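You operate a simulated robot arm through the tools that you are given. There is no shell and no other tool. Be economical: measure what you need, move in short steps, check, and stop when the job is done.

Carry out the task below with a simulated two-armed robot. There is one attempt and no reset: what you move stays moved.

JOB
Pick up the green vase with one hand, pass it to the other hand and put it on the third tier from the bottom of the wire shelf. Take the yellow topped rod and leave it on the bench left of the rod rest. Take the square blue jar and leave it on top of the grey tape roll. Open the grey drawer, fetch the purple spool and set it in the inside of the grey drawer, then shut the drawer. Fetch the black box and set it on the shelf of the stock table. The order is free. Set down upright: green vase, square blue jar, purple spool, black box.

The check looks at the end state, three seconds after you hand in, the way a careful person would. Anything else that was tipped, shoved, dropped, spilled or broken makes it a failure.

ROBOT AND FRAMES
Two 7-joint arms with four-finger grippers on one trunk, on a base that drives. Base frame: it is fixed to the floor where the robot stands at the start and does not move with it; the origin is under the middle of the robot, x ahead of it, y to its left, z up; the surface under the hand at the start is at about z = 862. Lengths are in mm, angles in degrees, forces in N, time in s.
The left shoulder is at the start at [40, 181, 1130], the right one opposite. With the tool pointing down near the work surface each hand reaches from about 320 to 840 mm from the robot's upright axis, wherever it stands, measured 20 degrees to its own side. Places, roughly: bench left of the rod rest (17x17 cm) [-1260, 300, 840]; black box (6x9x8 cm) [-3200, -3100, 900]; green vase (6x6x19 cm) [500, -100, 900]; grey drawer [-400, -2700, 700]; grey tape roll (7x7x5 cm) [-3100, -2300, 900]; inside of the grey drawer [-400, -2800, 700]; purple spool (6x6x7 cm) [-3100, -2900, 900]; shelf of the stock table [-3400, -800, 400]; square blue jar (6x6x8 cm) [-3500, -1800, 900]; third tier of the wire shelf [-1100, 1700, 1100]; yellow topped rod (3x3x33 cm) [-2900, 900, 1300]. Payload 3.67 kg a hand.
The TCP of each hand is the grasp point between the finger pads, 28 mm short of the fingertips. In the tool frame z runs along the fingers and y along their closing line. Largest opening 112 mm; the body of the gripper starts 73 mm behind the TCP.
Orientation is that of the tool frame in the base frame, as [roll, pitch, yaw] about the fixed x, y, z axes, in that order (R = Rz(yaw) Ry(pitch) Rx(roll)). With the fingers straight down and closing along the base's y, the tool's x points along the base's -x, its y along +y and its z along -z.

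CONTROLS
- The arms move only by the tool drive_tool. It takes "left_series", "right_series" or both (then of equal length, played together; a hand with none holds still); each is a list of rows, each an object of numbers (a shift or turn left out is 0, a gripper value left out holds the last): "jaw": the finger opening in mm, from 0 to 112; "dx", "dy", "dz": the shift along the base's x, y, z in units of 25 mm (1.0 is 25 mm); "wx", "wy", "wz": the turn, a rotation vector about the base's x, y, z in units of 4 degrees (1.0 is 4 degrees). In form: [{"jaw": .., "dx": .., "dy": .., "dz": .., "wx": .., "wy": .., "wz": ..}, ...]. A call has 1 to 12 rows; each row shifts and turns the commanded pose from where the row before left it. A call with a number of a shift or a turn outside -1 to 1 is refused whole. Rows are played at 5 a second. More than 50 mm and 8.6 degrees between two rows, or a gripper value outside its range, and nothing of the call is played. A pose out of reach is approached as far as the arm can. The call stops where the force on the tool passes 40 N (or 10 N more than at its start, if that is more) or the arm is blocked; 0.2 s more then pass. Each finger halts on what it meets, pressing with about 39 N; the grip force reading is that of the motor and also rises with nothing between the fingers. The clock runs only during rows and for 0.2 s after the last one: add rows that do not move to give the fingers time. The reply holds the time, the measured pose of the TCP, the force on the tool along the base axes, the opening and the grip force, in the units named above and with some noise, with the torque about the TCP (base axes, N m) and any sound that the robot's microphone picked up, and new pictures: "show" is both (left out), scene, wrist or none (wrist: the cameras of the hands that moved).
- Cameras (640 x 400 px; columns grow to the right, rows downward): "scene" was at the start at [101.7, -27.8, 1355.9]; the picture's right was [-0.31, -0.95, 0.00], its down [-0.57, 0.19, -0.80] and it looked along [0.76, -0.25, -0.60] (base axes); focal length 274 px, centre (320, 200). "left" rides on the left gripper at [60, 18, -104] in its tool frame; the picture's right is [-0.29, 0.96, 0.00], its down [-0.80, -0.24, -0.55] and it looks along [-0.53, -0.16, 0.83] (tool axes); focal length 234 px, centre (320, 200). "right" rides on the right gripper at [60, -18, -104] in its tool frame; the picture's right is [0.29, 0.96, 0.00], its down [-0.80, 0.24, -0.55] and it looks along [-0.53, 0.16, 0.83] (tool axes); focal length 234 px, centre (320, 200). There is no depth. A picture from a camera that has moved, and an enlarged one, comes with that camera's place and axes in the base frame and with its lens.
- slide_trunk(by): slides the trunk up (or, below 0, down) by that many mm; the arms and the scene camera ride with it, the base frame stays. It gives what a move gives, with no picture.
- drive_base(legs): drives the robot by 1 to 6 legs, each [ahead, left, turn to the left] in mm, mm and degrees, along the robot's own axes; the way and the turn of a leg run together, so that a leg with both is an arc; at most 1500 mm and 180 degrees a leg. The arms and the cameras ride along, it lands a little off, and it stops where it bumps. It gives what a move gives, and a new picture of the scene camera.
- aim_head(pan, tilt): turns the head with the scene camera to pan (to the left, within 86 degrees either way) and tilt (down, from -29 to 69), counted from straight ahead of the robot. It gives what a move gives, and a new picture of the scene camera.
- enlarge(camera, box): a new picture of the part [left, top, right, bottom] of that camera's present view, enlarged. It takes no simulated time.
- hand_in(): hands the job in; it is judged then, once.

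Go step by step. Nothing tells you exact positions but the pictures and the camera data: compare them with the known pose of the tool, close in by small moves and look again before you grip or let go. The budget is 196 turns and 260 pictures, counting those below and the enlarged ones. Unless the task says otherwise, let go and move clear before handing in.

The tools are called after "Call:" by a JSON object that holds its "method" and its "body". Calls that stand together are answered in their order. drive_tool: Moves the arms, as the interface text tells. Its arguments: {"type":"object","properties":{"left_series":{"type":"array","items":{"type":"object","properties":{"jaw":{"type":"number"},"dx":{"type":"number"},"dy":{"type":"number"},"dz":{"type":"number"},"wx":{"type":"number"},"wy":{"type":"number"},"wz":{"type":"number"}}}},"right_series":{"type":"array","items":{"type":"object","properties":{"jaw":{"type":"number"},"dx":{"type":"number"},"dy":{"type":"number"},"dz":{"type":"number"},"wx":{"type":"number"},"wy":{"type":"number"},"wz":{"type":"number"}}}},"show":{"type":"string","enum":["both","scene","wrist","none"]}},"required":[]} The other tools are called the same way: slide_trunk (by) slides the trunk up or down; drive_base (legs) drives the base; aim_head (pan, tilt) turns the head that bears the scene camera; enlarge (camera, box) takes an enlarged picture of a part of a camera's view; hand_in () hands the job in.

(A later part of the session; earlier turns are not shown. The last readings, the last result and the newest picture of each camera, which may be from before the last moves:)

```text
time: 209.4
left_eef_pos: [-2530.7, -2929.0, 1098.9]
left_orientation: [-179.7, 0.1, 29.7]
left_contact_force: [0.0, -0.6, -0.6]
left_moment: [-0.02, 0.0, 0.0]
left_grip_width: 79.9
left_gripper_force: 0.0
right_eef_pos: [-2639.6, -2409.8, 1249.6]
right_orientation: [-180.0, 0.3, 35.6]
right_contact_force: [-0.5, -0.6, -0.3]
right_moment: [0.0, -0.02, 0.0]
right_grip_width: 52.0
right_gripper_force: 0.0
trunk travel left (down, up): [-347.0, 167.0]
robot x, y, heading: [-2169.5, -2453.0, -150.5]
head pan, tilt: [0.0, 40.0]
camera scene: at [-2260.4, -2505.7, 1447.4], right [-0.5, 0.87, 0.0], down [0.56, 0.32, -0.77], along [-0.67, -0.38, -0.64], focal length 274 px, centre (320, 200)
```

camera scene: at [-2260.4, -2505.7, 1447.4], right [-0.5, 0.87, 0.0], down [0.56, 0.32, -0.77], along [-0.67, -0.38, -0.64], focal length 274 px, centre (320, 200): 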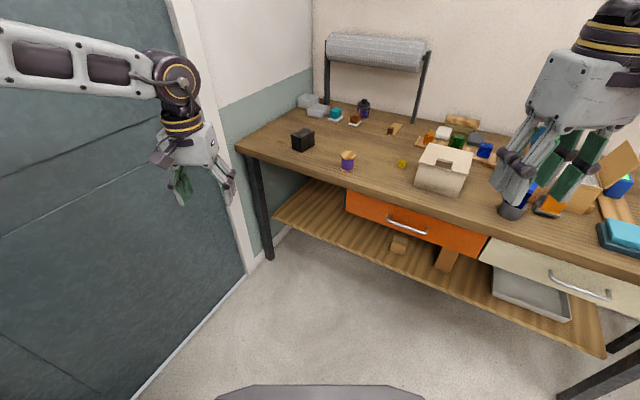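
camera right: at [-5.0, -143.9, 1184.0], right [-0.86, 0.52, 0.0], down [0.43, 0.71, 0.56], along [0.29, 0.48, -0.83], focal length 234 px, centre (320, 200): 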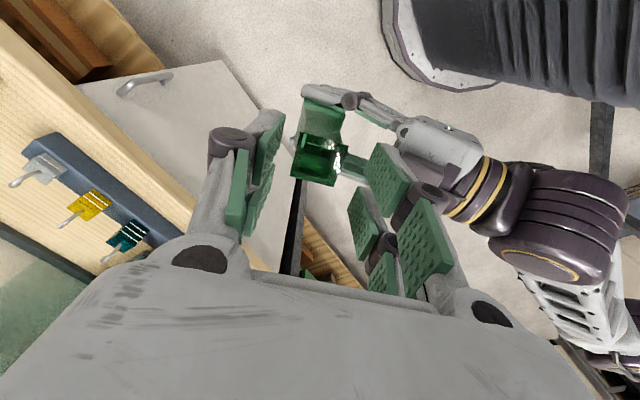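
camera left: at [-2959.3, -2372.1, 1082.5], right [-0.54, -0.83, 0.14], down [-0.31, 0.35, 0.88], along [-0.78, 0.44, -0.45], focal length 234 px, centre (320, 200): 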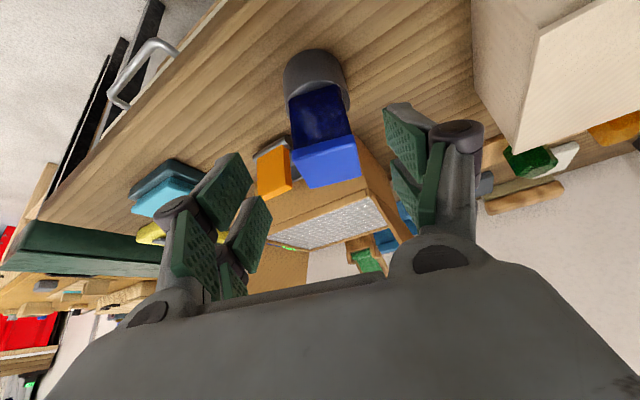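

Call:
{"method": "drive_tool", "body": {"left_series": [{"dx": 0.45, "dy": 0.92}, {"dx": 0.45, "dy": 0.92}, {"dx": 0.45, "dy": 0.92}, {"dx": 0.45, "dy": 0.92}, {"dx": 0.45, "dy": 0.92}, {"dx": 0.45, "dy": 0.92}, {"dx": 0.45, "dy": 0.92}, {"dx": 0.45, "dy": 0.92}], "right_series": [{"jaw": 112}, {}, {}, {}, {}, {}, {}, {}], "show": "none"}}

Call:
{"method": "drive_base", "body": {"legs": [[0, 0, 25], [434, -97, 0]]}}

Call:
{"method": "aim_head", "body": {"pan": -30, "tilt": 45}}

```text
time: 211.2
left_eef_pos: [-2440.6, -2743.5, 1098.8]
left_orientation: [-179.7, 0.2, 29.7]
left_contact_force: [-0.8, -0.1, 0.0]
left_moment: [-0.01, 0.01, -0.05]
left_grip_width: 79.8
left_gripper_force: 0.1
right_eef_pos: [-2638.8, -2407.4, 1248.4]
right_orientation: [179.8, 0.5, 35.6]
right_contact_force: [-0.4, 0.9, -0.4]
right_moment: [-0.03, -0.01, 0.02]
right_grip_width: 112.0
right_gripper_force: 0.0
trunk travel left (down, up): [-347.0, 167.0]
robot x, y, heading: [-2165.6, -2452.7, -150.2]
head pan, tilt: [0.0, 40.0]
```

```text
time: 215.3
left_eef_pos: [-2625.8, -3130.2, 1099.1]
left_orientation: [-179.5, 0.0, 54.4]
left_contact_force: [0.9, -0.1, -0.1]
left_moment: [-0.02, 0.0, -0.05]
left_grip_width: 80.1
left_gripper_force: 0.1
right_eef_pos: [-2947.0, -2908.8, 1250.0]
right_orientation: [180.0, 0.5, 60.3]
right_contact_force: [-0.9, -0.1, 0.1]
right_moment: [0.03, 0.03, 0.03]
right_grip_width: 112.1
right_gripper_force: 0.1
trunk travel left (down, up): [-347.0, 167.0]
robot x, y, heading: [-2500.3, -2751.9, -126.0]
head pan, tilt: [0.0, 40.0]
camera scene: at [-2563.2, -2837.1, 1447.4], right [-0.81, 0.58, 0.0], down [0.37, 0.52, -0.77], along [-0.45, -0.62, -0.64], focal length 274 px, centre (320, 200)
```

scene: 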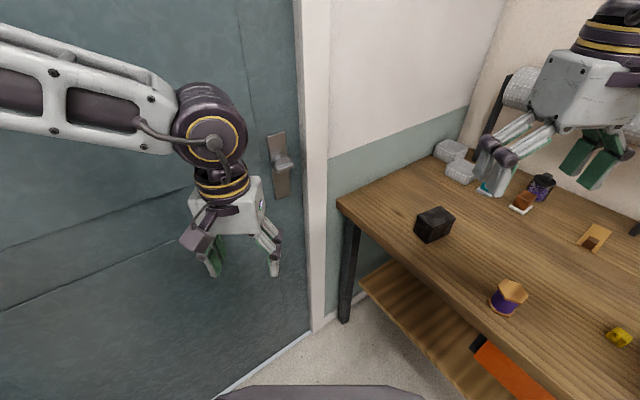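

```text
time: 216.2
left_eef_pos: [-2626.9, -3130.6, 1098.9]
left_orientation: [-179.6, 0.1, 54.3]
left_contact_force: [0.2, 0.4, -0.2]
left_moment: [0.0, 0.01, -0.02]
left_grip_width: 79.8
left_gripper_force: 0.0
right_eef_pos: [-2947.3, -2909.0, 1249.0]
right_orientation: [179.9, 0.5, 60.3]
right_contact_force: [0.3, 0.0, 0.2]
right_moment: [0.05, 0.01, -0.02]
right_grip_width: 112.3
right_gripper_force: 0.1
trunk travel left (down, up): [-347.0, 167.0]
robot x, y, heading: [-2500.0, -2753.3, -125.6]
head pan, tilt: [-30.0, 45.0]
camera scene: at [-2587.6, -2801.6, 1440.2], right [-0.41, 0.91, 0.0], down [0.64, 0.29, -0.71], along [-0.64, -0.29, -0.71], focal length 274 px, centre (320, 200)
```

scene: 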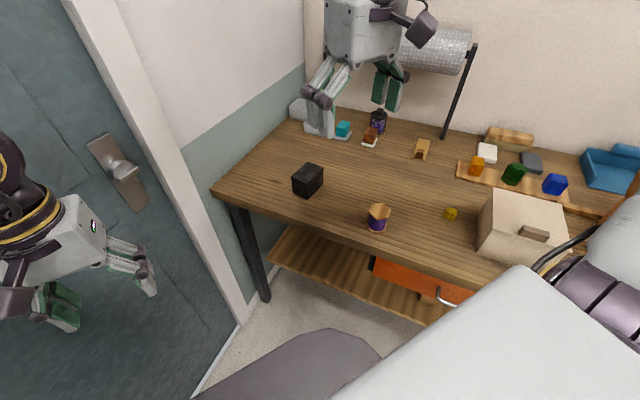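

Call:
{"method": "enlarge", "body": {"camera": "scene", "box": [270, 140, 410, 250]}}

```text
3.64 times, centred on (340, 195) of scene
camera zoom: at [-2587.6, -2801.6, 1440.2], right [-0.41, 0.91, 0.0], down [0.64, 0.29, -0.71], along [-0.64, -0.29, -0.71], focal length 996 px, centre (247, 218)
```

zoom: 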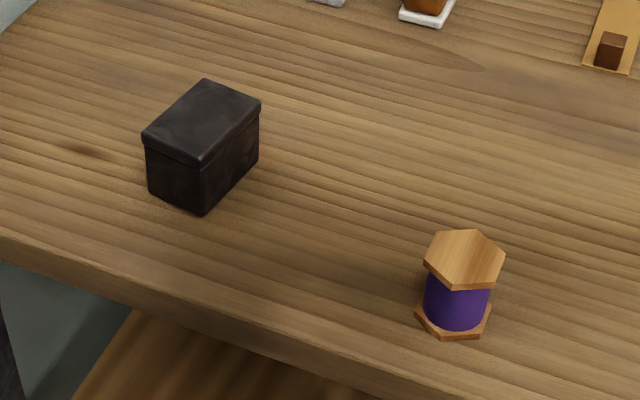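

The black box is at about (-3137,-3089), long side nearly along x. I'll bring the right hand above it, turned to close across its short side.

Call:
{"method": "drive_tool", "body": {"right_series": [{"dx": -0.63, "dy": -0.6, "dz": -0.4, "wz": -1}, {"dx": -0.63, "dy": -0.6, "dz": -0.4, "wz": -1}, {"dx": -0.63, "dy": -0.6, "dz": -0.4, "wz": -1}, {"dx": -0.63, "dy": -0.6, "dz": -0.4, "wz": -1}, {"dx": -0.63, "dy": -0.6, "dz": -0.4, "wz": -1}, {"dx": -0.63, "dy": -0.6, "dz": -0.4, "wz": -1}, {"dx": -0.63, "dy": -0.6, "dz": -0.4, "wz": -1}, {"dx": -0.63, "dy": -0.6, "dz": -0.4, "wz": -1}, {"dx": -0.63, "dy": -0.6, "dz": -0.4, "wz": -1}, {"dx": -0.63, "dy": -0.6, "dz": -0.4, "wz": -1}, {"dx": -0.63, "dy": -0.6, "dz": -0.4, "wz": -1}, {"dx": -0.63, "dy": -0.6, "dz": -0.4, "wz": -1}], "show": "none"}}

Call:
{"method": "drive_tool", "body": {"right_series": [{"wz": -1, "dz": -0.5}, {"wz": -1, "dz": -0.5}, {"wz": -1, "dz": -0.5}, {"wz": -1}, {}]}}

```text
time: 218.8
left_eef_pos: [-2626.7, -3132.0, 1097.1]
left_orientation: [-179.5, -0.1, 54.4]
left_contact_force: [-0.3, 0.0, -0.1]
left_moment: [0.0, 0.02, 0.0]
left_grip_width: 79.9
left_gripper_force: 0.0
right_eef_pos: [-3138.8, -3088.8, 1129.0]
right_orientation: [180.0, 0.4, 12.3]
right_contact_force: [0.4, -0.7, 0.0]
right_moment: [0.02, -0.02, 0.0]
right_grip_width: 112.0
right_gripper_force: 0.1
trunk travel left (down, up): [-347.0, 167.0]
robot x, y, heading: [-2502.8, -2753.9, -125.9]
head pan, tilt: [-30.0, 45.0]
```

```text
time: 220.0
left_eef_pos: [-2628.2, -3130.2, 1097.6]
left_orientation: [-179.6, 0.0, 54.4]
left_contact_force: [-0.4, 0.6, -0.2]
left_moment: [0.0, 0.0, 0.01]
left_grip_width: 80.2
left_gripper_force: 0.1
right_eef_pos: [-3137.2, -3088.4, 1091.2]
right_orientation: [180.0, 0.4, -3.7]
right_contact_force: [0.8, 0.6, 0.3]
right_moment: [0.0, 0.0, 0.0]
right_grip_width: 111.7
right_gripper_force: 0.0
trunk travel left (down, up): [-347.0, 167.0]
robot x, y, heading: [-2500.4, -2751.8, -125.4]
head pan, tilt: [-30.0, 45.0]
camera scene: at [-2588.1, -2801.9, 1440.1], right [-0.41, 0.91, 0.0], down [0.64, 0.29, -0.71], along [-0.64, -0.29, -0.71], focal length 274 px, centre (320, 200)
camera right: at [-3075.1, -3075.7, 1196.0], right [0.23, -0.97, 0.0], down [-0.81, -0.19, 0.56], along [-0.55, -0.13, -0.83], focal length 234 px, centre (320, 200)
```

scene: 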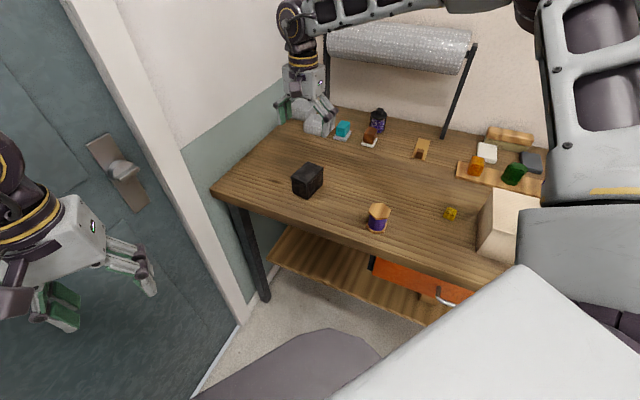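
right: 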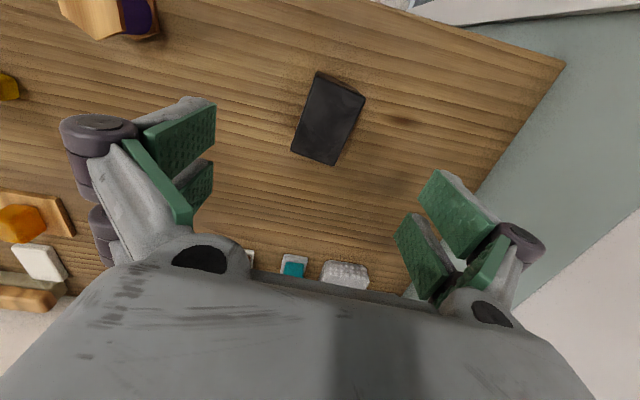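

Call:
{"method": "enlarge", "body": {"camera": "right", "box": [260, 50, 400, 190]}}

```text
2.86 times, centred on (330, 120) of right
camera zoom: at [-3075.1, -3075.7, 1196.0], right [0.23, -0.97, 0.0], down [-0.81, -0.19, 0.56], along [-0.55, -0.13, -0.83], focal length 669 px, centre (291, 429)
```

zoom: 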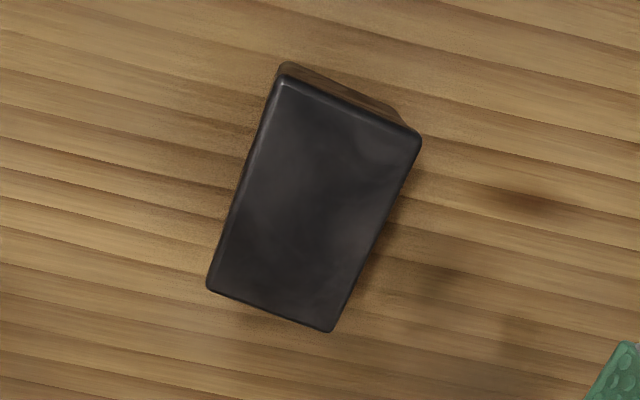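

Comparing both cameras, the box top is at z≈906 and its centre at (-3159,-3103). I'll align and come down partway.

Call:
{"method": "drive_tool", "body": {"right_series": [{"dx": -0.86, "dy": -0.58, "wz": -0.6}, {"wz": -0.6, "dz": -1}, {"dz": -1}, {"dz": -1}, {"dz": -1}, {"dz": -1}, {}]}}

Call:
{"method": "enlarge", "body": {"camera": "right", "box": [180, 40, 480, 240]}}

```text
time: 221.6
left_eef_pos: [-2627.0, -3130.8, 1097.5]
left_orientation: [-179.6, 0.2, 54.5]
left_contact_force: [-0.4, 0.0, 0.4]
left_moment: [0.05, -0.04, 0.01]
left_grip_width: 80.1
left_gripper_force: 0.1
right_eef_pos: [-3159.6, -3103.8, 966.4]
right_orientation: [179.8, 0.6, -8.5]
right_contact_force: [0.1, 0.1, -0.5]
right_moment: [-0.01, 0.01, 0.0]
right_grip_width: 112.2
right_gripper_force: 0.1
trunk travel left (down, up): [-347.0, 167.0]
robot x, y, heading: [-2500.1, -2752.5, -125.6]
head pan, tilt: [-30.0, 45.0]
camera scene: at [-2587.8, -2801.8, 1440.2], right [-0.41, 0.91, 0.0], down [0.64, 0.29, -0.71], along [-0.64, -0.29, -0.71], focal length 274 px, centre (320, 200)
camera right: at [-3095.5, -3095.7, 1070.9], right [0.14, -0.99, 0.0], down [-0.82, -0.12, 0.56], along [-0.56, -0.08, -0.83], focal length 234 px, centre (320, 200)
```

scene: 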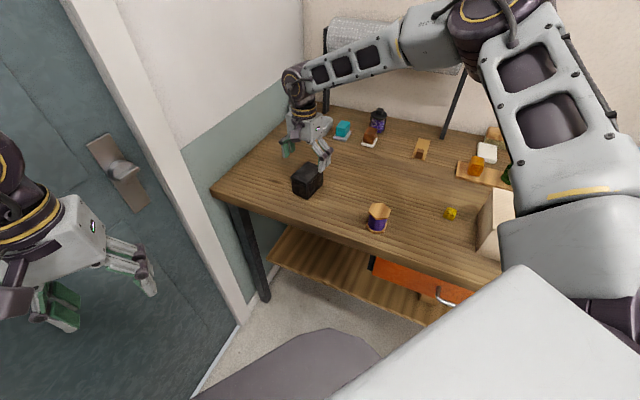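
right: 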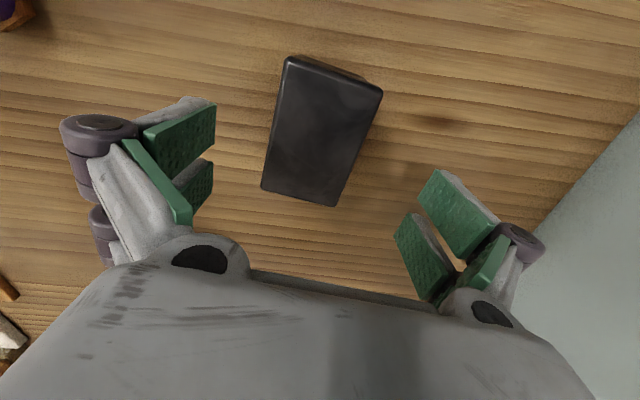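

```text
2.00 times, centred on (330, 140) of right
camera zoom: at [-3095.5, -3095.7, 1070.9], right [0.14, -0.99, 0.0], down [-0.82, -0.12, 0.56], along [-0.56, -0.08, -0.83], focal length 468 px, centre (300, 320)
```

zoom: 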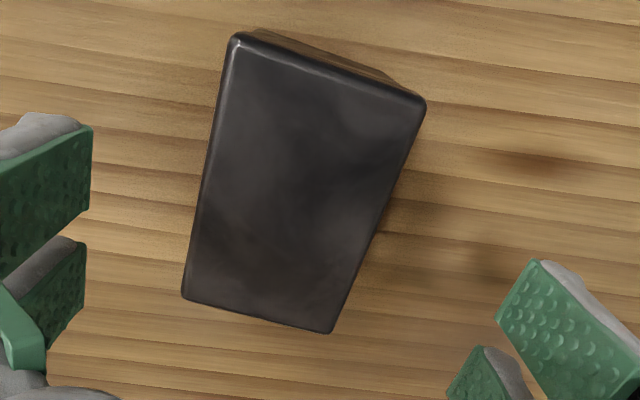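

Call:
{"method": "drive_tool", "body": {"right_series": [{"dz": -1, "dy": 0.06}, {"dz": -1}, {"dz": -0.9}, {"dz": -0.4}, {"jaw": 95}, {"jaw": 80}, {"jaw": 68}, {"jaw": 58}, {"jaw": 50}, {}, {}]}}

```text
time: 224.0
left_eef_pos: [-2627.1, -3131.2, 1097.4]
left_orientation: [-179.6, 0.1, 54.4]
left_contact_force: [0.2, 0.9, 0.3]
left_moment: [-0.02, 0.03, 0.05]
left_grip_width: 79.9
left_gripper_force: 0.0
right_eef_pos: [-3154.8, -3090.1, 891.7]
right_orientation: [179.7, 0.6, -8.5]
right_contact_force: [0.0, -2.0, 2.1]
right_moment: [-0.08, -0.04, -0.02]
right_grip_width: 59.5
right_gripper_force: 39.5
right hand out of reach, approached as far as the arm can: row 3, 4
trunk travel left (down, up): [-347.0, 167.0]
robot x, y, heading: [-2501.7, -2749.9, -125.5]
head pan, tilt: [-30.0, 45.0]
camera scene: at [-2587.9, -2802.1, 1440.2], right [-0.41, 0.91, 0.0], down [0.64, 0.29, -0.71], along [-0.64, -0.29, -0.71], focal length 274 px, centre (320, 200)
camera right: at [-3091.8, -3082.8, 996.0], right [0.14, -0.99, 0.0], down [-0.82, -0.12, 0.56], along [-0.56, -0.08, -0.83], focal length 234 px, centre (320, 200)
```

scene: 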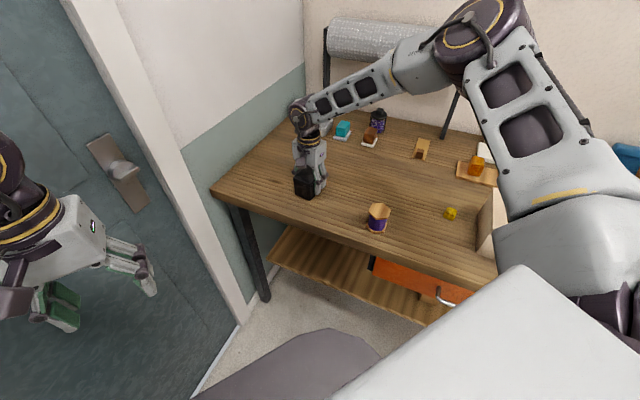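
right: 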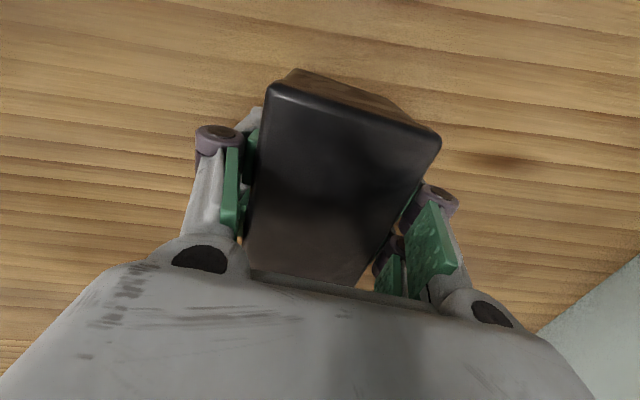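

Call:
{"method": "drive_tool", "body": {"right_series": [{"dz": 0.5}, {"dz": 1}, {"dz": 1}, {"dz": 1}, {"dz": 1}, {"dz": 1}, {}]}}

Call:
{"method": "enlarge", "body": {"camera": "scene", "box": [250, 60, 390, 210]}}

```text
time: 225.6
left_eef_pos: [-2627.5, -3131.5, 1097.4]
left_orientation: [-179.6, 0.1, 54.4]
left_contact_force: [-0.8, -0.8, -0.2]
left_moment: [-0.01, -0.02, -0.04]
left_grip_width: 79.9
left_gripper_force: 0.1
right_eef_pos: [-3155.7, -3089.5, 1027.5]
right_orientation: [179.9, 0.4, -8.4]
right_contact_force: [0.1, -0.8, -2.0]
right_moment: [0.0, 0.01, -0.01]
right_grip_width: 59.6
right_gripper_force: 38.9
trunk travel left (down, up): [-347.0, 167.0]
robot x, y, heading: [-2499.0, -2750.7, -125.8]
head pan, tilt: [-30.0, 45.0]
camera scene: at [-2588.7, -2802.3, 1440.1], right [-0.41, 0.91, 0.0], down [0.64, 0.29, -0.71], along [-0.64, -0.29, -0.71], focal length 274 px, centre (320, 200)
camera right: at [-3092.8, -3083.0, 1132.4], right [0.14, -0.99, 0.0], down [-0.82, -0.12, 0.56], along [-0.55, -0.08, -0.83], focal length 234 px, centre (320, 200)
```

scene: 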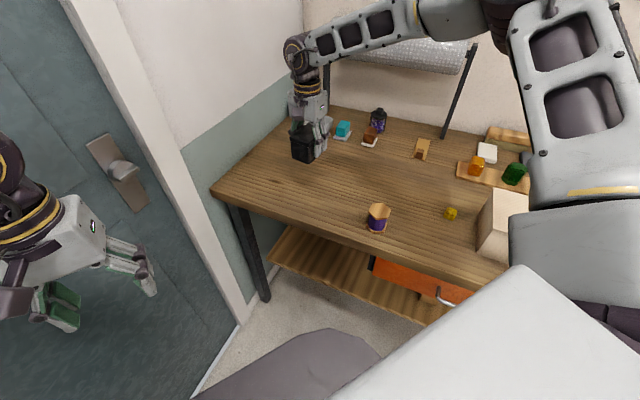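
right: 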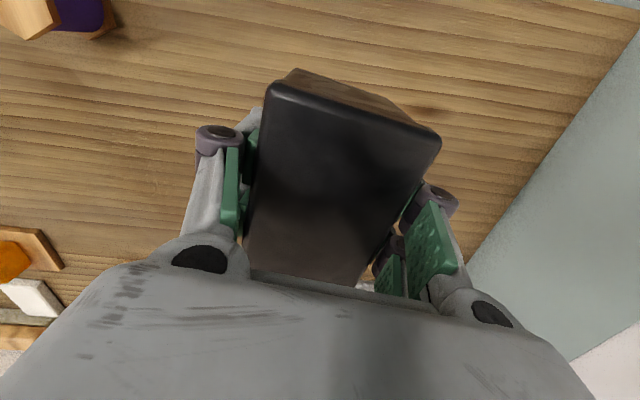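

```text
2.67 times, centred on (320, 135) of scene
camera zoom: at [-2588.7, -2802.3, 1440.1], right [-0.41, 0.91, 0.0], down [0.64, 0.29, -0.71], along [-0.64, -0.29, -0.71], focal length 730 px, centre (320, 373)
```

zoom: 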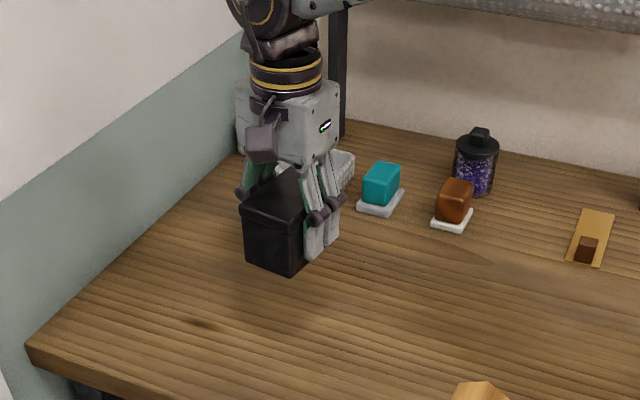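

Box is held level. The stock table's lower shelf needs a look before choosing how to put it in, so I'll back out and drive over there.

Call:
{"method": "drive_base", "body": {"legs": [[-500, 0, 0], [0, 0, -54.5], [0, -1500, 0]]}}

Call:
{"method": "aim_head", "body": {"pan": 0, "tilt": 45}}

```text
time: 238.5
left_eef_pos: [-2599.0, -968.9, 1098.9]
left_orientation: [-179.6, 0.1, 0.4]
left_contact_force: [0.1, 0.6, 0.8]
left_moment: [0.0, 0.01, 0.0]
left_grip_width: 80.3
left_gripper_force: 0.0
right_eef_pos: [-2877.2, -517.1, 1026.6]
right_orientation: [179.9, 0.4, -62.4]
right_contact_force: [0.5, 0.2, -2.0]
right_moment: [0.03, 0.03, 0.0]
right_grip_width: 59.7
right_gripper_force: 39.4
trunk travel left (down, up): [-347.0, 167.0]
robot x, y, heading: [-2217.3, -849.1, -179.6]
head pan, tilt: [-30.0, 45.0]
camera scene: at [-2309.5, -807.3, 1440.1], right [0.49, 0.87, 0.0], down [0.61, -0.35, -0.71], along [-0.61, 0.35, -0.71], focal length 274 px, centre (320, 200)
```

scene: 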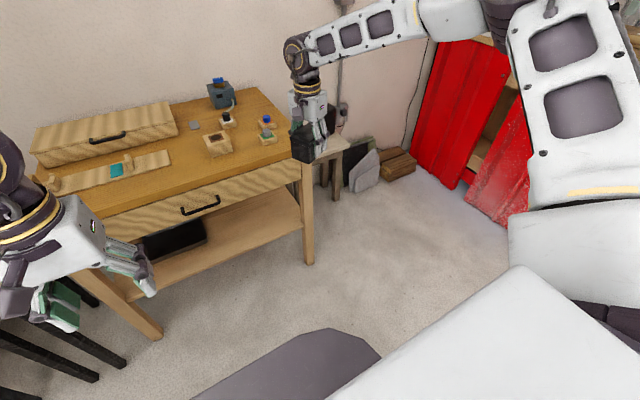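

```text
time: 239.5
left_eef_pos: [-2597.7, -968.9, 1098.1]
left_orientation: [-179.5, 0.0, 0.4]
left_contact_force: [-0.4, -0.4, 0.1]
left_moment: [0.02, 0.0, -0.01]
left_grip_width: 80.0
left_gripper_force: 0.0
right_eef_pos: [-2876.9, -517.4, 1028.4]
right_orientation: [179.9, 0.4, -62.4]
right_contact_force: [0.5, 0.9, -2.9]
right_moment: [-0.01, 0.01, 0.01]
right_grip_width: 59.9
right_gripper_force: 38.8
trunk travel left (down, up): [-347.0, 167.0]
robot x, y, heading: [-2215.8, -844.5, -179.7]
head pan, tilt: [0.0, 45.0]
camera scene: at [-2320.2, -848.0, 1440.1], right [-0.01, 1.0, 0.0], down [0.71, 0.0, -0.71], along [-0.71, 0.0, -0.71], focal length 274 px, centre (320, 200)
```

scene: 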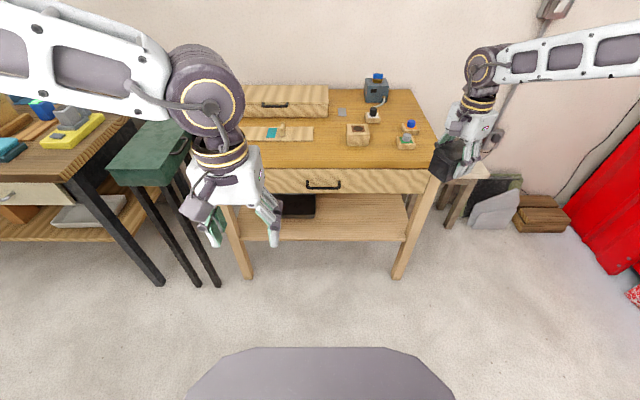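

The shelf's right part is clear, but the drawer above means the hand must enter slanted. I'll set the box on the clear front strip of this table's top, regrasp it with a slanted hand, then put it on the lower shelf.

Call:
{"method": "drive_tool", "body": {"right_series": [{"dx": 0.8, "dy": -0.6, "dz": 0.6, "wz": 1}, {"dx": 0.8, "dy": -0.6, "dz": 0.6, "wz": 1}, {"dx": 0.8, "dy": -0.6, "dz": 0.6, "wz": 1}, {"dx": 0.8, "dy": -0.6, "dz": 0.6, "wz": 1}, {"dx": 0.8, "dy": -0.6, "wz": 1}, {"dy": -0.6, "wz": 1}, {"dy": -0.6, "wz": 1}, {"dy": -0.6, "wz": 1}, {"wz": 1}, {"wz": 1}, {"wz": 1}, {"wz": 1}], "show": "none"}}

Call:
{"method": "drive_tool", "body": {"right_series": [{"wz": 1}, {"wz": 1}, {"wz": 1}, {"wz": 0.6}], "show": "none"}}

Call:
{"method": "drive_base", "body": {"legs": [[284, 155, 0]]}}

Call:
{"method": "aim_head", "body": {"pan": -10, "tilt": 45}}

```text
time: 242.1
left_eef_pos: [-2599.8, -967.9, 1097.5]
left_orientation: [-179.6, 0.1, 0.4]
left_contact_force: [0.0, -0.5, 0.1]
left_moment: [0.01, -0.02, -0.01]
left_grip_width: 80.1
left_gripper_force: 0.1
right_eef_pos: [-2777.2, -637.4, 1087.7]
right_orientation: [179.8, 0.3, -14.4]
right_contact_force: [-0.1, -1.0, -1.1]
right_moment: [-0.01, 0.03, -0.01]
right_grip_width: 59.6
right_gripper_force: 39.1
trunk travel left (down, up): [-347.0, 167.0]
robot x, y, heading: [-2219.5, -846.4, -179.6]
head pan, tilt: [0.0, 45.0]
```

```text
time: 243.1
left_eef_pos: [-2599.1, -968.3, 1099.4]
left_orientation: [-179.5, 0.1, 0.4]
left_contact_force: [0.9, -0.1, -0.3]
left_moment: [0.0, -0.01, 0.02]
left_grip_width: 80.0
left_gripper_force: 0.0
right_eef_pos: [-2776.3, -636.4, 1087.8]
right_orientation: [179.8, 0.4, 0.0]
right_contact_force: [0.3, 0.3, -2.4]
right_moment: [-0.01, -0.01, 0.02]
right_grip_width: 59.9
right_gripper_force: 39.2
trunk travel left (down, up): [-347.0, 167.0]
robot x, y, heading: [-2214.4, -847.2, -179.4]
head pan, tilt: [0.0, 45.0]
```

```text
time: 245.2
left_eef_pos: [-2883.2, -1124.0, 1098.7]
left_orientation: [-179.6, 0.2, 0.4]
left_contact_force: [-0.9, 0.1, 0.2]
left_moment: [0.0, 0.03, 0.03]
left_grip_width: 80.1
left_gripper_force: 0.1
right_eef_pos: [-3059.6, -791.5, 1088.4]
right_orientation: [179.8, 0.4, -0.1]
right_contact_force: [0.1, 1.1, -2.4]
right_moment: [-0.02, -0.01, 0.0]
right_grip_width: 59.7
right_gripper_force: 38.8
trunk travel left (down, up): [-347.0, 167.0]
robot x, y, heading: [-2499.5, -1003.5, -179.8]
head pan, tilt: [0.0, 45.0]
camera scene: at [-2603.9, -1004.3, 1440.2], right [0.0, 1.0, 0.0], down [0.71, 0.0, -0.71], along [-0.71, 0.0, -0.71], focal length 274 px, centre (320, 200)
```

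scene: 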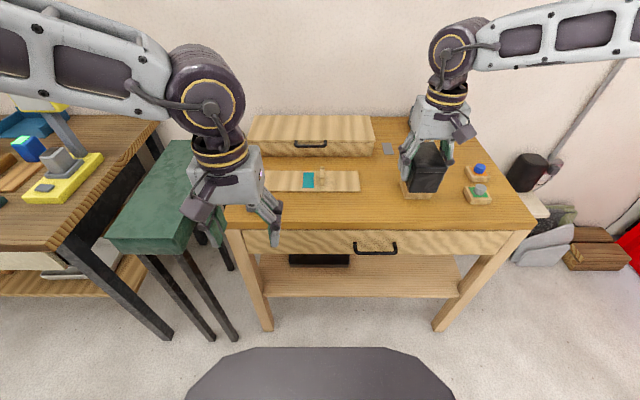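

```text
time: 246.0
left_eef_pos: [-2883.1, -1124.5, 1097.3]
left_orientation: [-179.6, 0.2, 0.3]
left_contact_force: [0.1, 0.0, 0.1]
left_moment: [0.0, 0.01, -0.02]
left_grip_width: 79.8
left_gripper_force: 0.0
right_eef_pos: [-3060.9, -792.6, 1087.1]
right_orientation: [179.9, 0.4, -0.1]
right_contact_force: [-0.1, 0.6, -2.3]
right_moment: [0.01, 0.01, 0.03]
right_grip_width: 59.6
right_gripper_force: 39.3
trunk travel left (down, up): [-347.0, 167.0]
robot x, y, heading: [-2503.8, -1004.2, -179.7]
head pan, tilt: [-10.0, 45.0]
camera scene: at [-2604.1, -990.9, 1440.0], right [0.17, 0.99, 0.0], down [0.7, -0.12, -0.71], along [-0.7, 0.12, -0.71], focal length 274 px, centre (320, 200)
```

scene: 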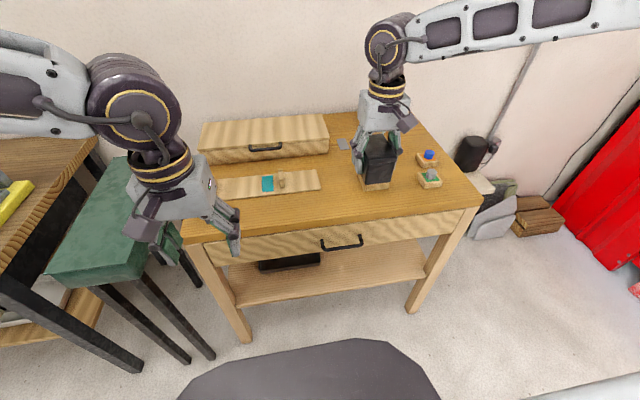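

Call:
{"method": "drive_tool", "body": {"right_series": [{"dx": -0.9, "dy": -0.5}, {"dx": -0.9, "dy": -0.5}, {"dx": -0.9, "dy": -0.5, "dz": -0.5}, {"dz": -1}, {"dz": -1}, {"dz": -1}, {"dz": -1}, {"dz": -1}, {"dz": -0.5}, {}]}}

Call:
{"method": "enlarge", "body": {"camera": "scene", "box": [270, 110, 430, 250]}}

```text
time: 248.2
left_eef_pos: [-2881.9, -1124.6, 1098.1]
left_orientation: [-179.6, 0.1, 0.3]
left_contact_force: [-0.5, 0.5, 0.1]
left_moment: [-0.01, -0.04, -0.02]
left_grip_width: 80.1
left_gripper_force: 0.0
right_eef_pos: [-3113.1, -818.7, 945.7]
right_orientation: [179.8, 0.5, -0.1]
right_contact_force: [-0.2, -0.4, -2.2]
right_moment: [-0.01, 0.0, -0.03]
right_grip_width: 59.7
right_gripper_force: 39.1
right hand out of reach, approached as far as the arm can: row 7, 8, 9
trunk travel left (down, up): [-347.0, 167.0]
robot x, y, heading: [-2499.8, -1006.0, -179.5]
head pan, tilt: [-10.0, 45.0]
camera scene: at [-2603.1, -990.6, 1440.1], right [0.17, 0.99, 0.0], down [0.7, -0.12, -0.71], along [-0.7, 0.12, -0.71], focal length 274 px, centre (320, 200)
camera right: at [-3051.6, -800.4, 1050.2], right [0.29, -0.96, 0.0], down [-0.79, -0.24, 0.56], along [-0.54, -0.16, -0.83], focal length 234 px, centre (320, 200)
```

scene: 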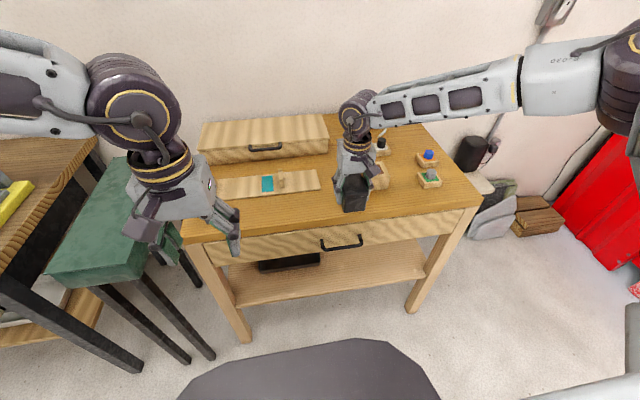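
right: 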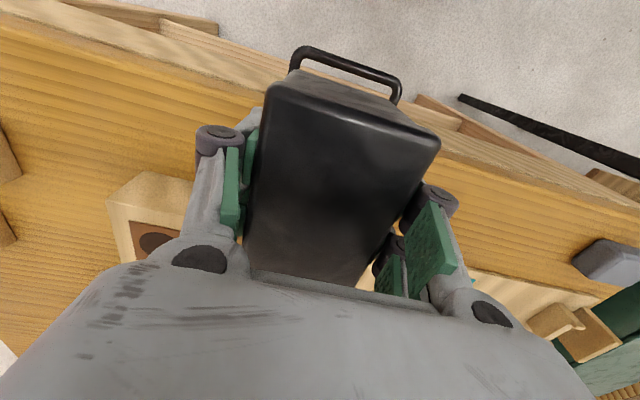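

```text
2.86 times, centred on (350, 180) of scene
camera zoom: at [-2603.1, -990.6, 1440.1], right [0.17, 0.99, 0.0], down [0.7, -0.12, -0.71], along [-0.7, 0.12, -0.71], focal length 782 px, centre (234, 257)
```

zoom: 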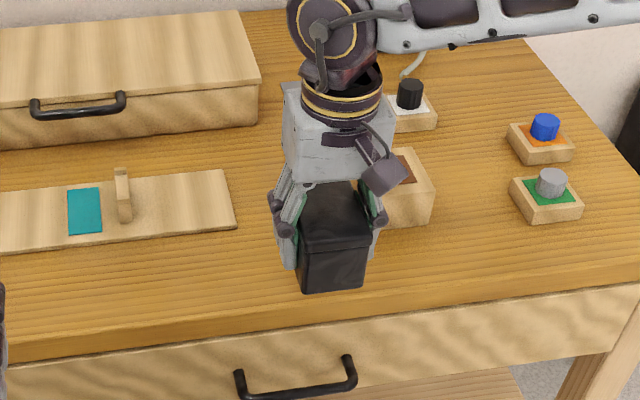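

Call:
{"method": "drive_tool", "body": {"right_series": [{"dz": 0.8}, {"dz": 0.8, "dx": -0.5}, {"dx": -0.5}, {}], "show": "none"}}

Call:
{"method": "slide_trunk", "body": {"by": -60}}

Call:
{"method": "enlarge", "body": {"camera": "scene", "box": [270, 110, 430, 250]}}

```text
time: 249.2
left_eef_pos: [-2882.4, -1124.8, 1100.2]
left_orientation: [-179.6, 0.1, 0.3]
left_contact_force: [-0.1, 0.0, -0.7]
left_moment: [0.0, 0.03, 0.0]
left_grip_width: 80.0
left_gripper_force: 0.0
right_eef_pos: [-3135.1, -814.7, 987.9]
right_orientation: [179.9, 0.5, -0.1]
right_contact_force: [-0.1, 0.4, -2.4]
right_moment: [0.01, 0.0, 0.03]
right_grip_width: 59.8
right_gripper_force: 39.0
right hand out of reach, approached as far as the arm can: row 3
trunk travel left (down, up): [-347.0, 167.0]
robot x, y, heading: [-2500.0, -1002.1, -179.8]
head pan, tilt: [-10.0, 45.0]
```

```text
time: 250.2
left_eef_pos: [-2882.4, -1124.4, 1038.3]
left_orientation: [-179.6, 0.2, 0.4]
left_contact_force: [0.1, 0.0, 1.0]
left_moment: [0.0, -0.03, -0.01]
left_grip_width: 80.0
left_gripper_force: 0.0
right_eef_pos: [-3134.1, -815.6, 928.7]
right_orientation: [179.8, 0.6, -0.1]
right_contact_force: [-0.1, -0.5, -3.0]
right_moment: [0.01, -0.03, 0.03]
right_grip_width: 59.7
right_gripper_force: 38.9
trunk travel left (down, up): [-287.0, 227.0]
robot x, y, heading: [-2503.7, -1005.8, -179.8]
head pan, tilt: [-10.0, 45.0]
```

```text
2.86 times, centred on (350, 180) of scene
camera zoom: at [-2603.1, -990.5, 1380.7], right [0.17, 0.99, 0.0], down [0.7, -0.12, -0.71], along [-0.7, 0.12, -0.71], focal length 782 px, centre (234, 257)
```

zoom: 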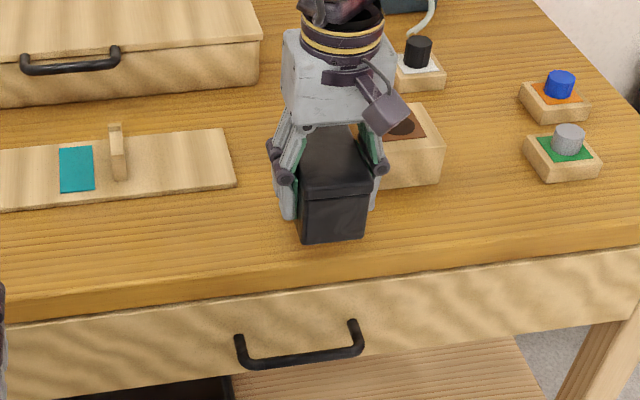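

Call:
{"method": "slide_trunk", "body": {"by": -15}}

Call:
{"method": "slide_trunk", "body": {"by": -10}}

Call:
{"method": "slide_trunk", "body": {"by": -8}}

```text
time: 250.8
left_eef_pos: [-2883.3, -1123.4, 1024.0]
left_orientation: [-179.6, 0.1, 0.3]
left_contact_force: [0.2, -1.3, 0.4]
left_moment: [0.03, 0.05, -0.02]
left_grip_width: 80.0
left_gripper_force: 0.2
right_eef_pos: [-3135.7, -815.2, 913.5]
right_orientation: [179.8, 0.5, -0.1]
right_contact_force: [-0.2, -0.6, -2.2]
right_moment: [0.02, -0.01, 0.03]
right_grip_width: 59.7
right_gripper_force: 38.8
trunk travel left (down, up): [-272.0, 242.0]
robot x, y, heading: [-2499.1, -1002.8, -179.6]
head pan, tilt: [-10.0, 45.0]
```

```text
time: 251.4
left_eef_pos: [-2882.3, -1125.0, 1013.8]
left_orientation: [-179.5, 0.0, 0.4]
left_contact_force: [-0.3, 0.0, 0.9]
left_moment: [-0.02, -0.01, -0.03]
left_grip_width: 79.8
left_gripper_force: 0.2
right_eef_pos: [-3135.5, -814.7, 903.4]
right_orientation: [179.8, 0.6, -0.1]
right_contact_force: [0.1, -0.2, -3.0]
right_moment: [0.01, 0.06, -0.01]
right_grip_width: 59.6
right_gripper_force: 38.9
trunk travel left (down, up): [-262.0, 252.0]
robot x, y, heading: [-2502.3, -1003.1, -179.8]
head pan, tilt: [-10.0, 45.0]
```

```text
time: 251.9
left_eef_pos: [-2882.4, -1123.4, 1005.9]
left_orientation: [-179.6, 0.1, 0.3]
left_contact_force: [0.3, 0.0, 0.3]
left_moment: [-0.01, 0.02, 0.0]
left_grip_width: 79.7
left_gripper_force: 0.0
right_eef_pos: [-3134.1, -815.4, 894.1]
right_orientation: [179.8, 0.5, -0.1]
right_contact_force: [-0.2, -0.1, -3.0]
right_moment: [0.01, -0.03, -0.01]
right_grip_width: 59.8
right_gripper_force: 39.0
trunk travel left (down, up): [-254.0, 260.0]
robot x, y, heading: [-2501.7, -1003.4, -179.8]
head pan, tilt: [-10.0, 45.0]
```

Call:
{"method": "slide_trunk", "body": {"by": -5}}

Call:
{"method": "slide_trunk", "body": {"by": -5}}

Call:
{"method": "enlarge", "body": {"camera": "scene", "box": [270, 90, 430, 230]}}

```text
time: 252.5
left_eef_pos: [-2882.0, -1123.4, 1001.4]
left_orientation: [-179.6, 0.1, 0.2]
left_contact_force: [-0.7, 0.2, 0.2]
left_moment: [-0.01, -0.02, 0.0]
left_grip_width: 80.2
left_gripper_force: 0.0
right_eef_pos: [-3135.9, -815.0, 891.5]
right_orientation: [179.7, 0.7, -0.1]
right_contact_force: [0.3, 1.2, 9.3]
right_moment: [0.01, -0.38, 0.1]
right_grip_width: 59.5
right_gripper_force: 39.2
trunk travel left (down, up): [-249.0, 265.0]
robot x, y, heading: [-2500.6, -1003.4, -179.6]
head pan, tilt: [-10.0, 45.0]
```

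```text
time: 253.0
left_eef_pos: [-2882.7, -1124.8, 996.8]
left_orientation: [-179.5, 0.1, 0.3]
left_contact_force: [-0.3, 0.2, 0.1]
left_moment: [-0.02, -0.01, 0.04]
left_grip_width: 79.7
left_gripper_force: 0.1
right_eef_pos: [-3134.5, -813.5, 888.4]
right_orientation: [179.6, 0.9, -0.1]
right_contact_force: [-1.0, 4.0, 29.1]
right_moment: [0.13, 0.26, 0.03]
right_grip_width: 59.7
right_gripper_force: 38.4
trunk travel left (down, up): [-244.0, 270.0]
robot x, y, heading: [-2503.3, -1001.4, -179.6]
head pan, tilt: [-10.0, 45.0]
```

```text
2.86 times, centred on (350, 160) of scene
camera zoom: at [-2600.7, -990.8, 1338.5], right [0.17, 0.99, 0.0], down [0.7, -0.12, -0.71], along [-0.7, 0.12, -0.71], focal length 782 px, centre (234, 314)
```

zoom: 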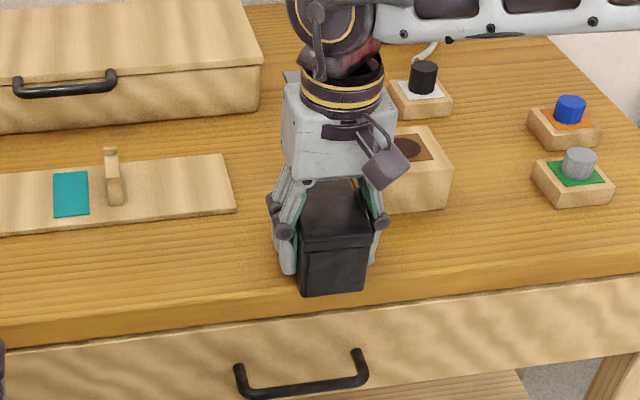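

Call:
{"method": "slide_trunk", "body": {"by": 5}}

Call:
{"method": "drive_tool", "body": {"right_series": [{"jaw": 70}, {"jaw": 84}, {"jaw": 96}, {}, {"dz": 1}, {"dz": 1}, {"dz": 1}, {"dz": 1}, {"dz": 1, "dx": 1}, {"dx": 1}, {"dx": 1}, {"dx": 1}]}}

Call:
{"method": "enlarge", "body": {"camera": "scene", "box": [270, 90, 430, 230]}}

```text
time: 253.6
left_eef_pos: [-2882.2, -1125.1, 1002.0]
left_orientation: [-179.7, 0.0, 0.3]
left_contact_force: [0.9, 0.1, 0.2]
left_moment: [0.04, 0.02, -0.01]
left_grip_width: 79.7
left_gripper_force: 0.1
right_eef_pos: [-3134.4, -815.0, 889.3]
right_orientation: [179.8, 0.4, -0.1]
right_contact_force: [-4.0, 0.5, 6.6]
right_moment: [-0.24, 0.55, -0.13]
right_grip_width: 59.6
right_gripper_force: 38.8
trunk travel left (down, up): [-249.0, 265.0]
robot x, y, heading: [-2500.2, -1004.2, -179.7]
head pan, tilt: [-10.0, 45.0]
```

```text
time: 256.2
left_eef_pos: [-2882.0, -1125.0, 1001.2]
left_orientation: [-179.5, 0.1, 0.3]
left_contact_force: [-0.5, 0.1, 0.5]
left_moment: [0.0, 0.0, -0.03]
left_grip_width: 79.8
left_gripper_force: 0.1
right_eef_pos: [-3033.3, -816.3, 1015.0]
right_orientation: [179.8, 0.6, 0.0]
right_contact_force: [-0.5, 0.6, -0.3]
right_moment: [0.01, 0.03, 0.01]
right_grip_width: 96.0
right_gripper_force: 0.1
trunk travel left (down, up): [-249.0, 265.0]
robot x, y, heading: [-2499.3, -1003.9, -179.8]
head pan, tilt: [-10.0, 45.0]
camera scene: at [-2601.9, -990.4, 1343.3], right [0.17, 0.99, 0.0], down [0.7, -0.12, -0.71], along [-0.7, 0.12, -0.71], focal length 274 px, centre (320, 200)
camera right: at [-2972.0, -798.3, 1119.9], right [0.29, -0.96, 0.0], down [-0.79, -0.24, 0.56], along [-0.54, -0.16, -0.83], focal length 234 px, centre (320, 200)
```

scene: 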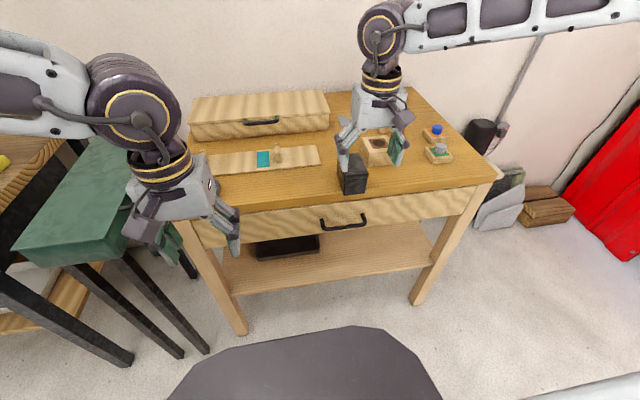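
right: 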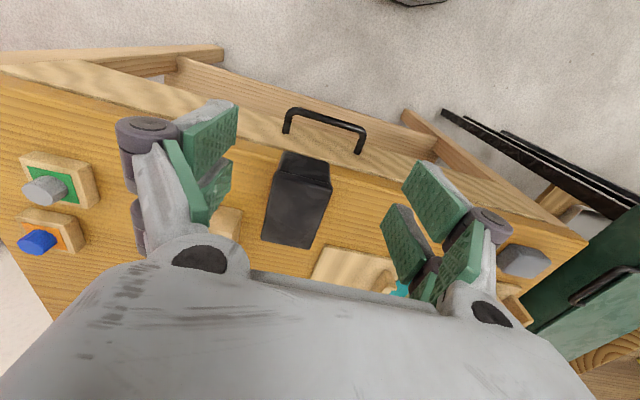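

```text
2.86 times, centred on (350, 160) of scene
camera zoom: at [-2601.9, -990.4, 1343.3], right [0.17, 0.99, 0.0], down [0.7, -0.12, -0.71], along [-0.7, 0.12, -0.71], focal length 782 px, centre (234, 314)
```

zoom: 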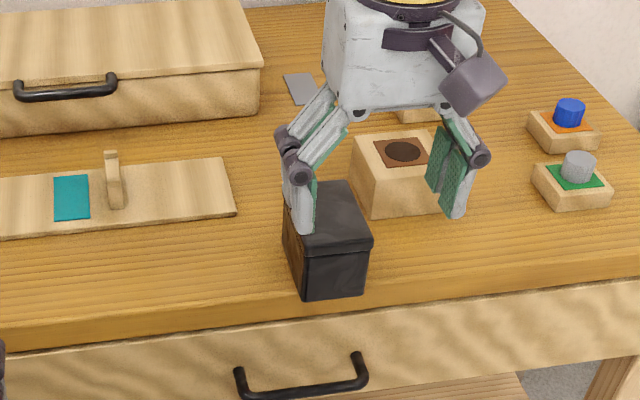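

The box stands well on the table's front strip. Now tilting the right hand 45° forward for the regrasp.

Call:
{"method": "drive_tool", "body": {"right_series": [{"wy": 1}, {"wy": 1}, {"wy": 1}, {"wy": 1}, {"wy": 1}, {"wy": 1}, {"wy": 1}, {"wy": 1}, {"wy": 1}, {"wy": 1}, {"wy": 1}, {"wy": 0.25}]}}

```text
time: 258.8
left_eef_pos: [-2883.7, -1124.1, 1001.9]
left_orientation: [-179.6, 0.2, 0.4]
left_contact_force: [-0.2, -0.3, 1.3]
left_moment: [-0.02, -0.01, 0.02]
left_grip_width: 80.1
left_gripper_force: 0.0
right_eef_pos: [-3034.0, -815.1, 1015.8]
right_orientation: [179.7, 45.6, -0.1]
right_contact_force: [-0.5, 0.5, 0.3]
right_moment: [0.03, -0.01, 0.0]
right_grip_width: 96.1
right_gripper_force: 0.1
trunk travel left (down, up): [-249.0, 265.0]
robot x, y, heading: [-2502.9, -1002.4, -179.8]
head pan, tilt: [-10.0, 45.0]
camera scene: at [-2603.0, -990.5, 1343.2], right [0.17, 0.99, 0.0], down [0.7, -0.12, -0.71], along [-0.7, 0.12, -0.71], focal length 274 px, centre (320, 200)
camera right: at [-2918.3, -798.4, 1046.1], right [0.2, -0.96, -0.2], down [-0.16, -0.24, 0.96], along [-0.97, -0.16, -0.2], focal length 234 px, centre (320, 200)
```

scene: 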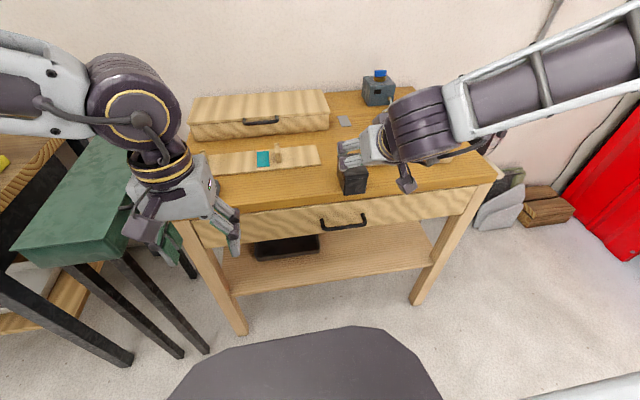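
right: 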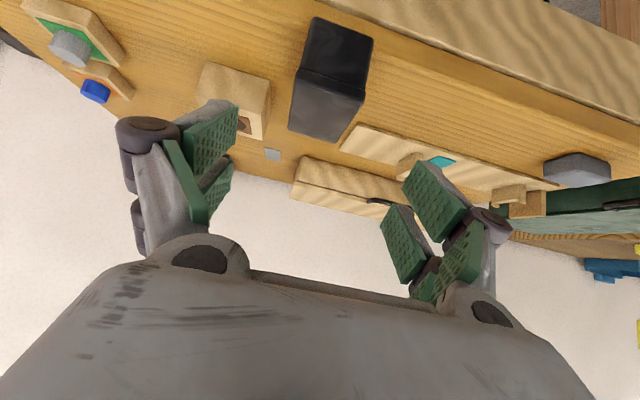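

Call:
{"method": "drive_tool", "body": {"right_series": [{"dz": -0.65}, {"dz": -0.65}, {"dx": -0.8, "dz": -0.8}, {"dx": -0.8, "dz": -0.8}, {"dx": -0.8, "dz": -0.8}, {"dx": -0.8, "dz": -0.8}, {"dx": -0.8, "dz": -0.75}, {}]}}

```text
time: 260.6
left_eef_pos: [-2882.2, -1124.5, 1002.0]
left_orientation: [-179.6, 0.1, 0.3]
left_contact_force: [0.3, -0.4, 0.4]
left_moment: [0.0, 0.05, -0.03]
left_grip_width: 80.0
left_gripper_force: 0.0
right_eef_pos: [-3133.9, -814.6, 884.4]
right_orientation: [179.7, 45.6, 0.0]
right_contact_force: [-0.3, -0.1, 0.2]
right_moment: [-0.01, 0.04, 0.02]
right_grip_width: 96.1
right_gripper_force: 0.0
trunk travel left (down, up): [-249.0, 265.0]
robot x, y, heading: [-2497.9, -1002.8, -179.8]
head pan, tilt: [-10.0, 45.0]
camera scene: at [-2602.3, -990.7, 1343.3], right [0.17, 0.99, 0.0], down [0.7, -0.12, -0.71], along [-0.7, 0.12, -0.71], focal length 274 px, centre (320, 200)
camera right: at [-3018.0, -798.2, 915.4], right [0.2, -0.96, -0.2], down [-0.16, -0.24, 0.96], along [-0.97, -0.16, -0.2], focal length 234 px, centre (320, 200)
```

scene: 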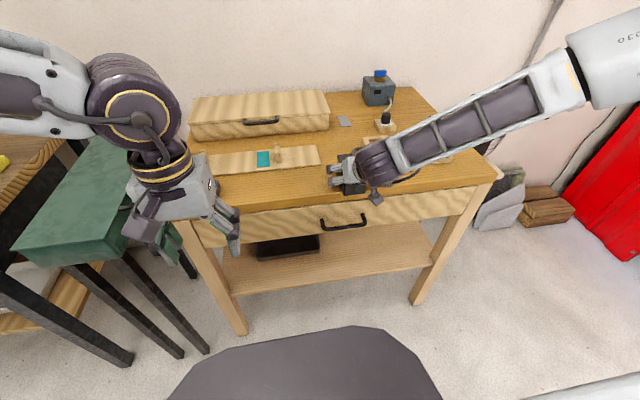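
right: 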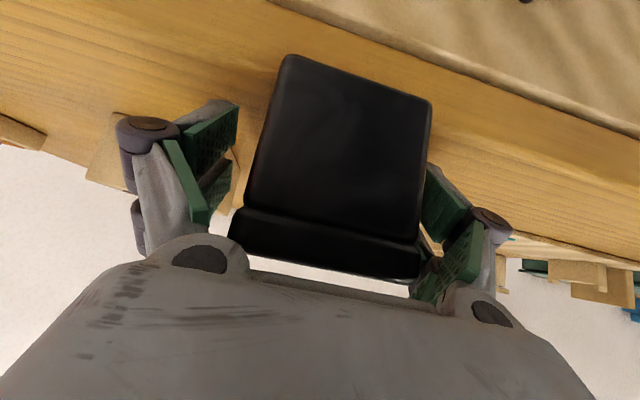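

Call:
{"method": "drive_tool", "body": {"right_series": [{"jaw": 84}, {"jaw": 74}, {"jaw": 66}, {"jaw": 60}, {"jaw": 52}, {"jaw": 46}, {}, {}, {"dz": 0.4}, {"dz": 1}, {"dz": 1}, {"dz": 0.5}]}}

```text
time: 263.2
left_eef_pos: [-2883.0, -1124.3, 1002.3]
left_orientation: [-179.6, 0.2, 0.4]
left_contact_force: [0.1, 0.1, -0.1]
left_moment: [0.01, -0.02, -0.01]
left_grip_width: 80.1
left_gripper_force: 0.2
right_eef_pos: [-3133.3, -814.6, 955.8]
right_orientation: [179.7, 45.5, -0.1]
right_contact_force: [0.3, 0.3, -2.3]
right_moment: [-0.01, 0.01, 0.03]
right_grip_width: 68.8
right_gripper_force: 39.1
trunk travel left (down, up): [-249.0, 265.0]
robot x, y, heading: [-2501.6, -1006.8, -179.6]
head pan, tilt: [-10.0, 45.0]
camera scene: at [-2602.9, -990.6, 1343.2], right [0.17, 0.99, 0.0], down [0.7, -0.12, -0.71], along [-0.7, 0.12, -0.71], focal length 274 px, centre (320, 200)
camera right: at [-3018.3, -798.2, 987.4], right [0.2, -0.96, -0.2], down [-0.16, -0.24, 0.96], along [-0.97, -0.16, -0.2], focal length 234 px, centre (320, 200)
```

scene: 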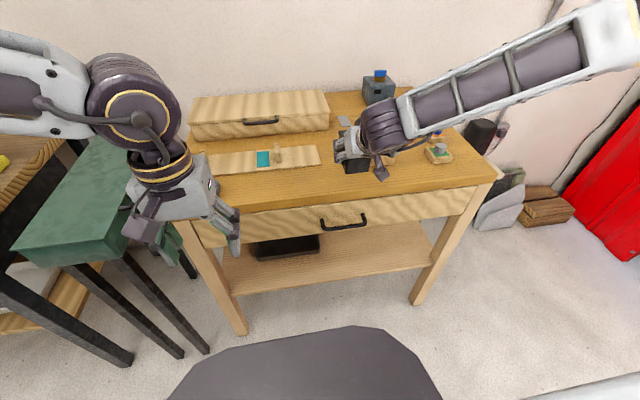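
right: 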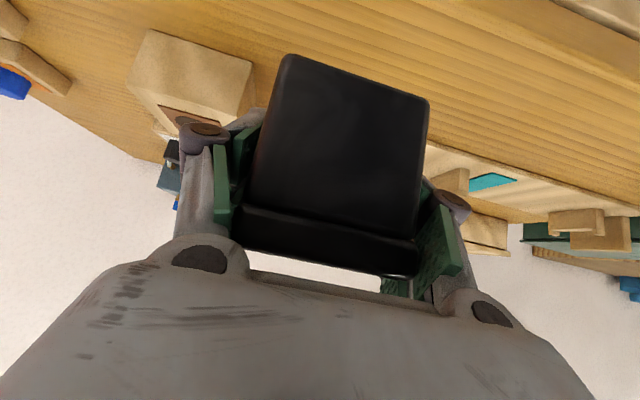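

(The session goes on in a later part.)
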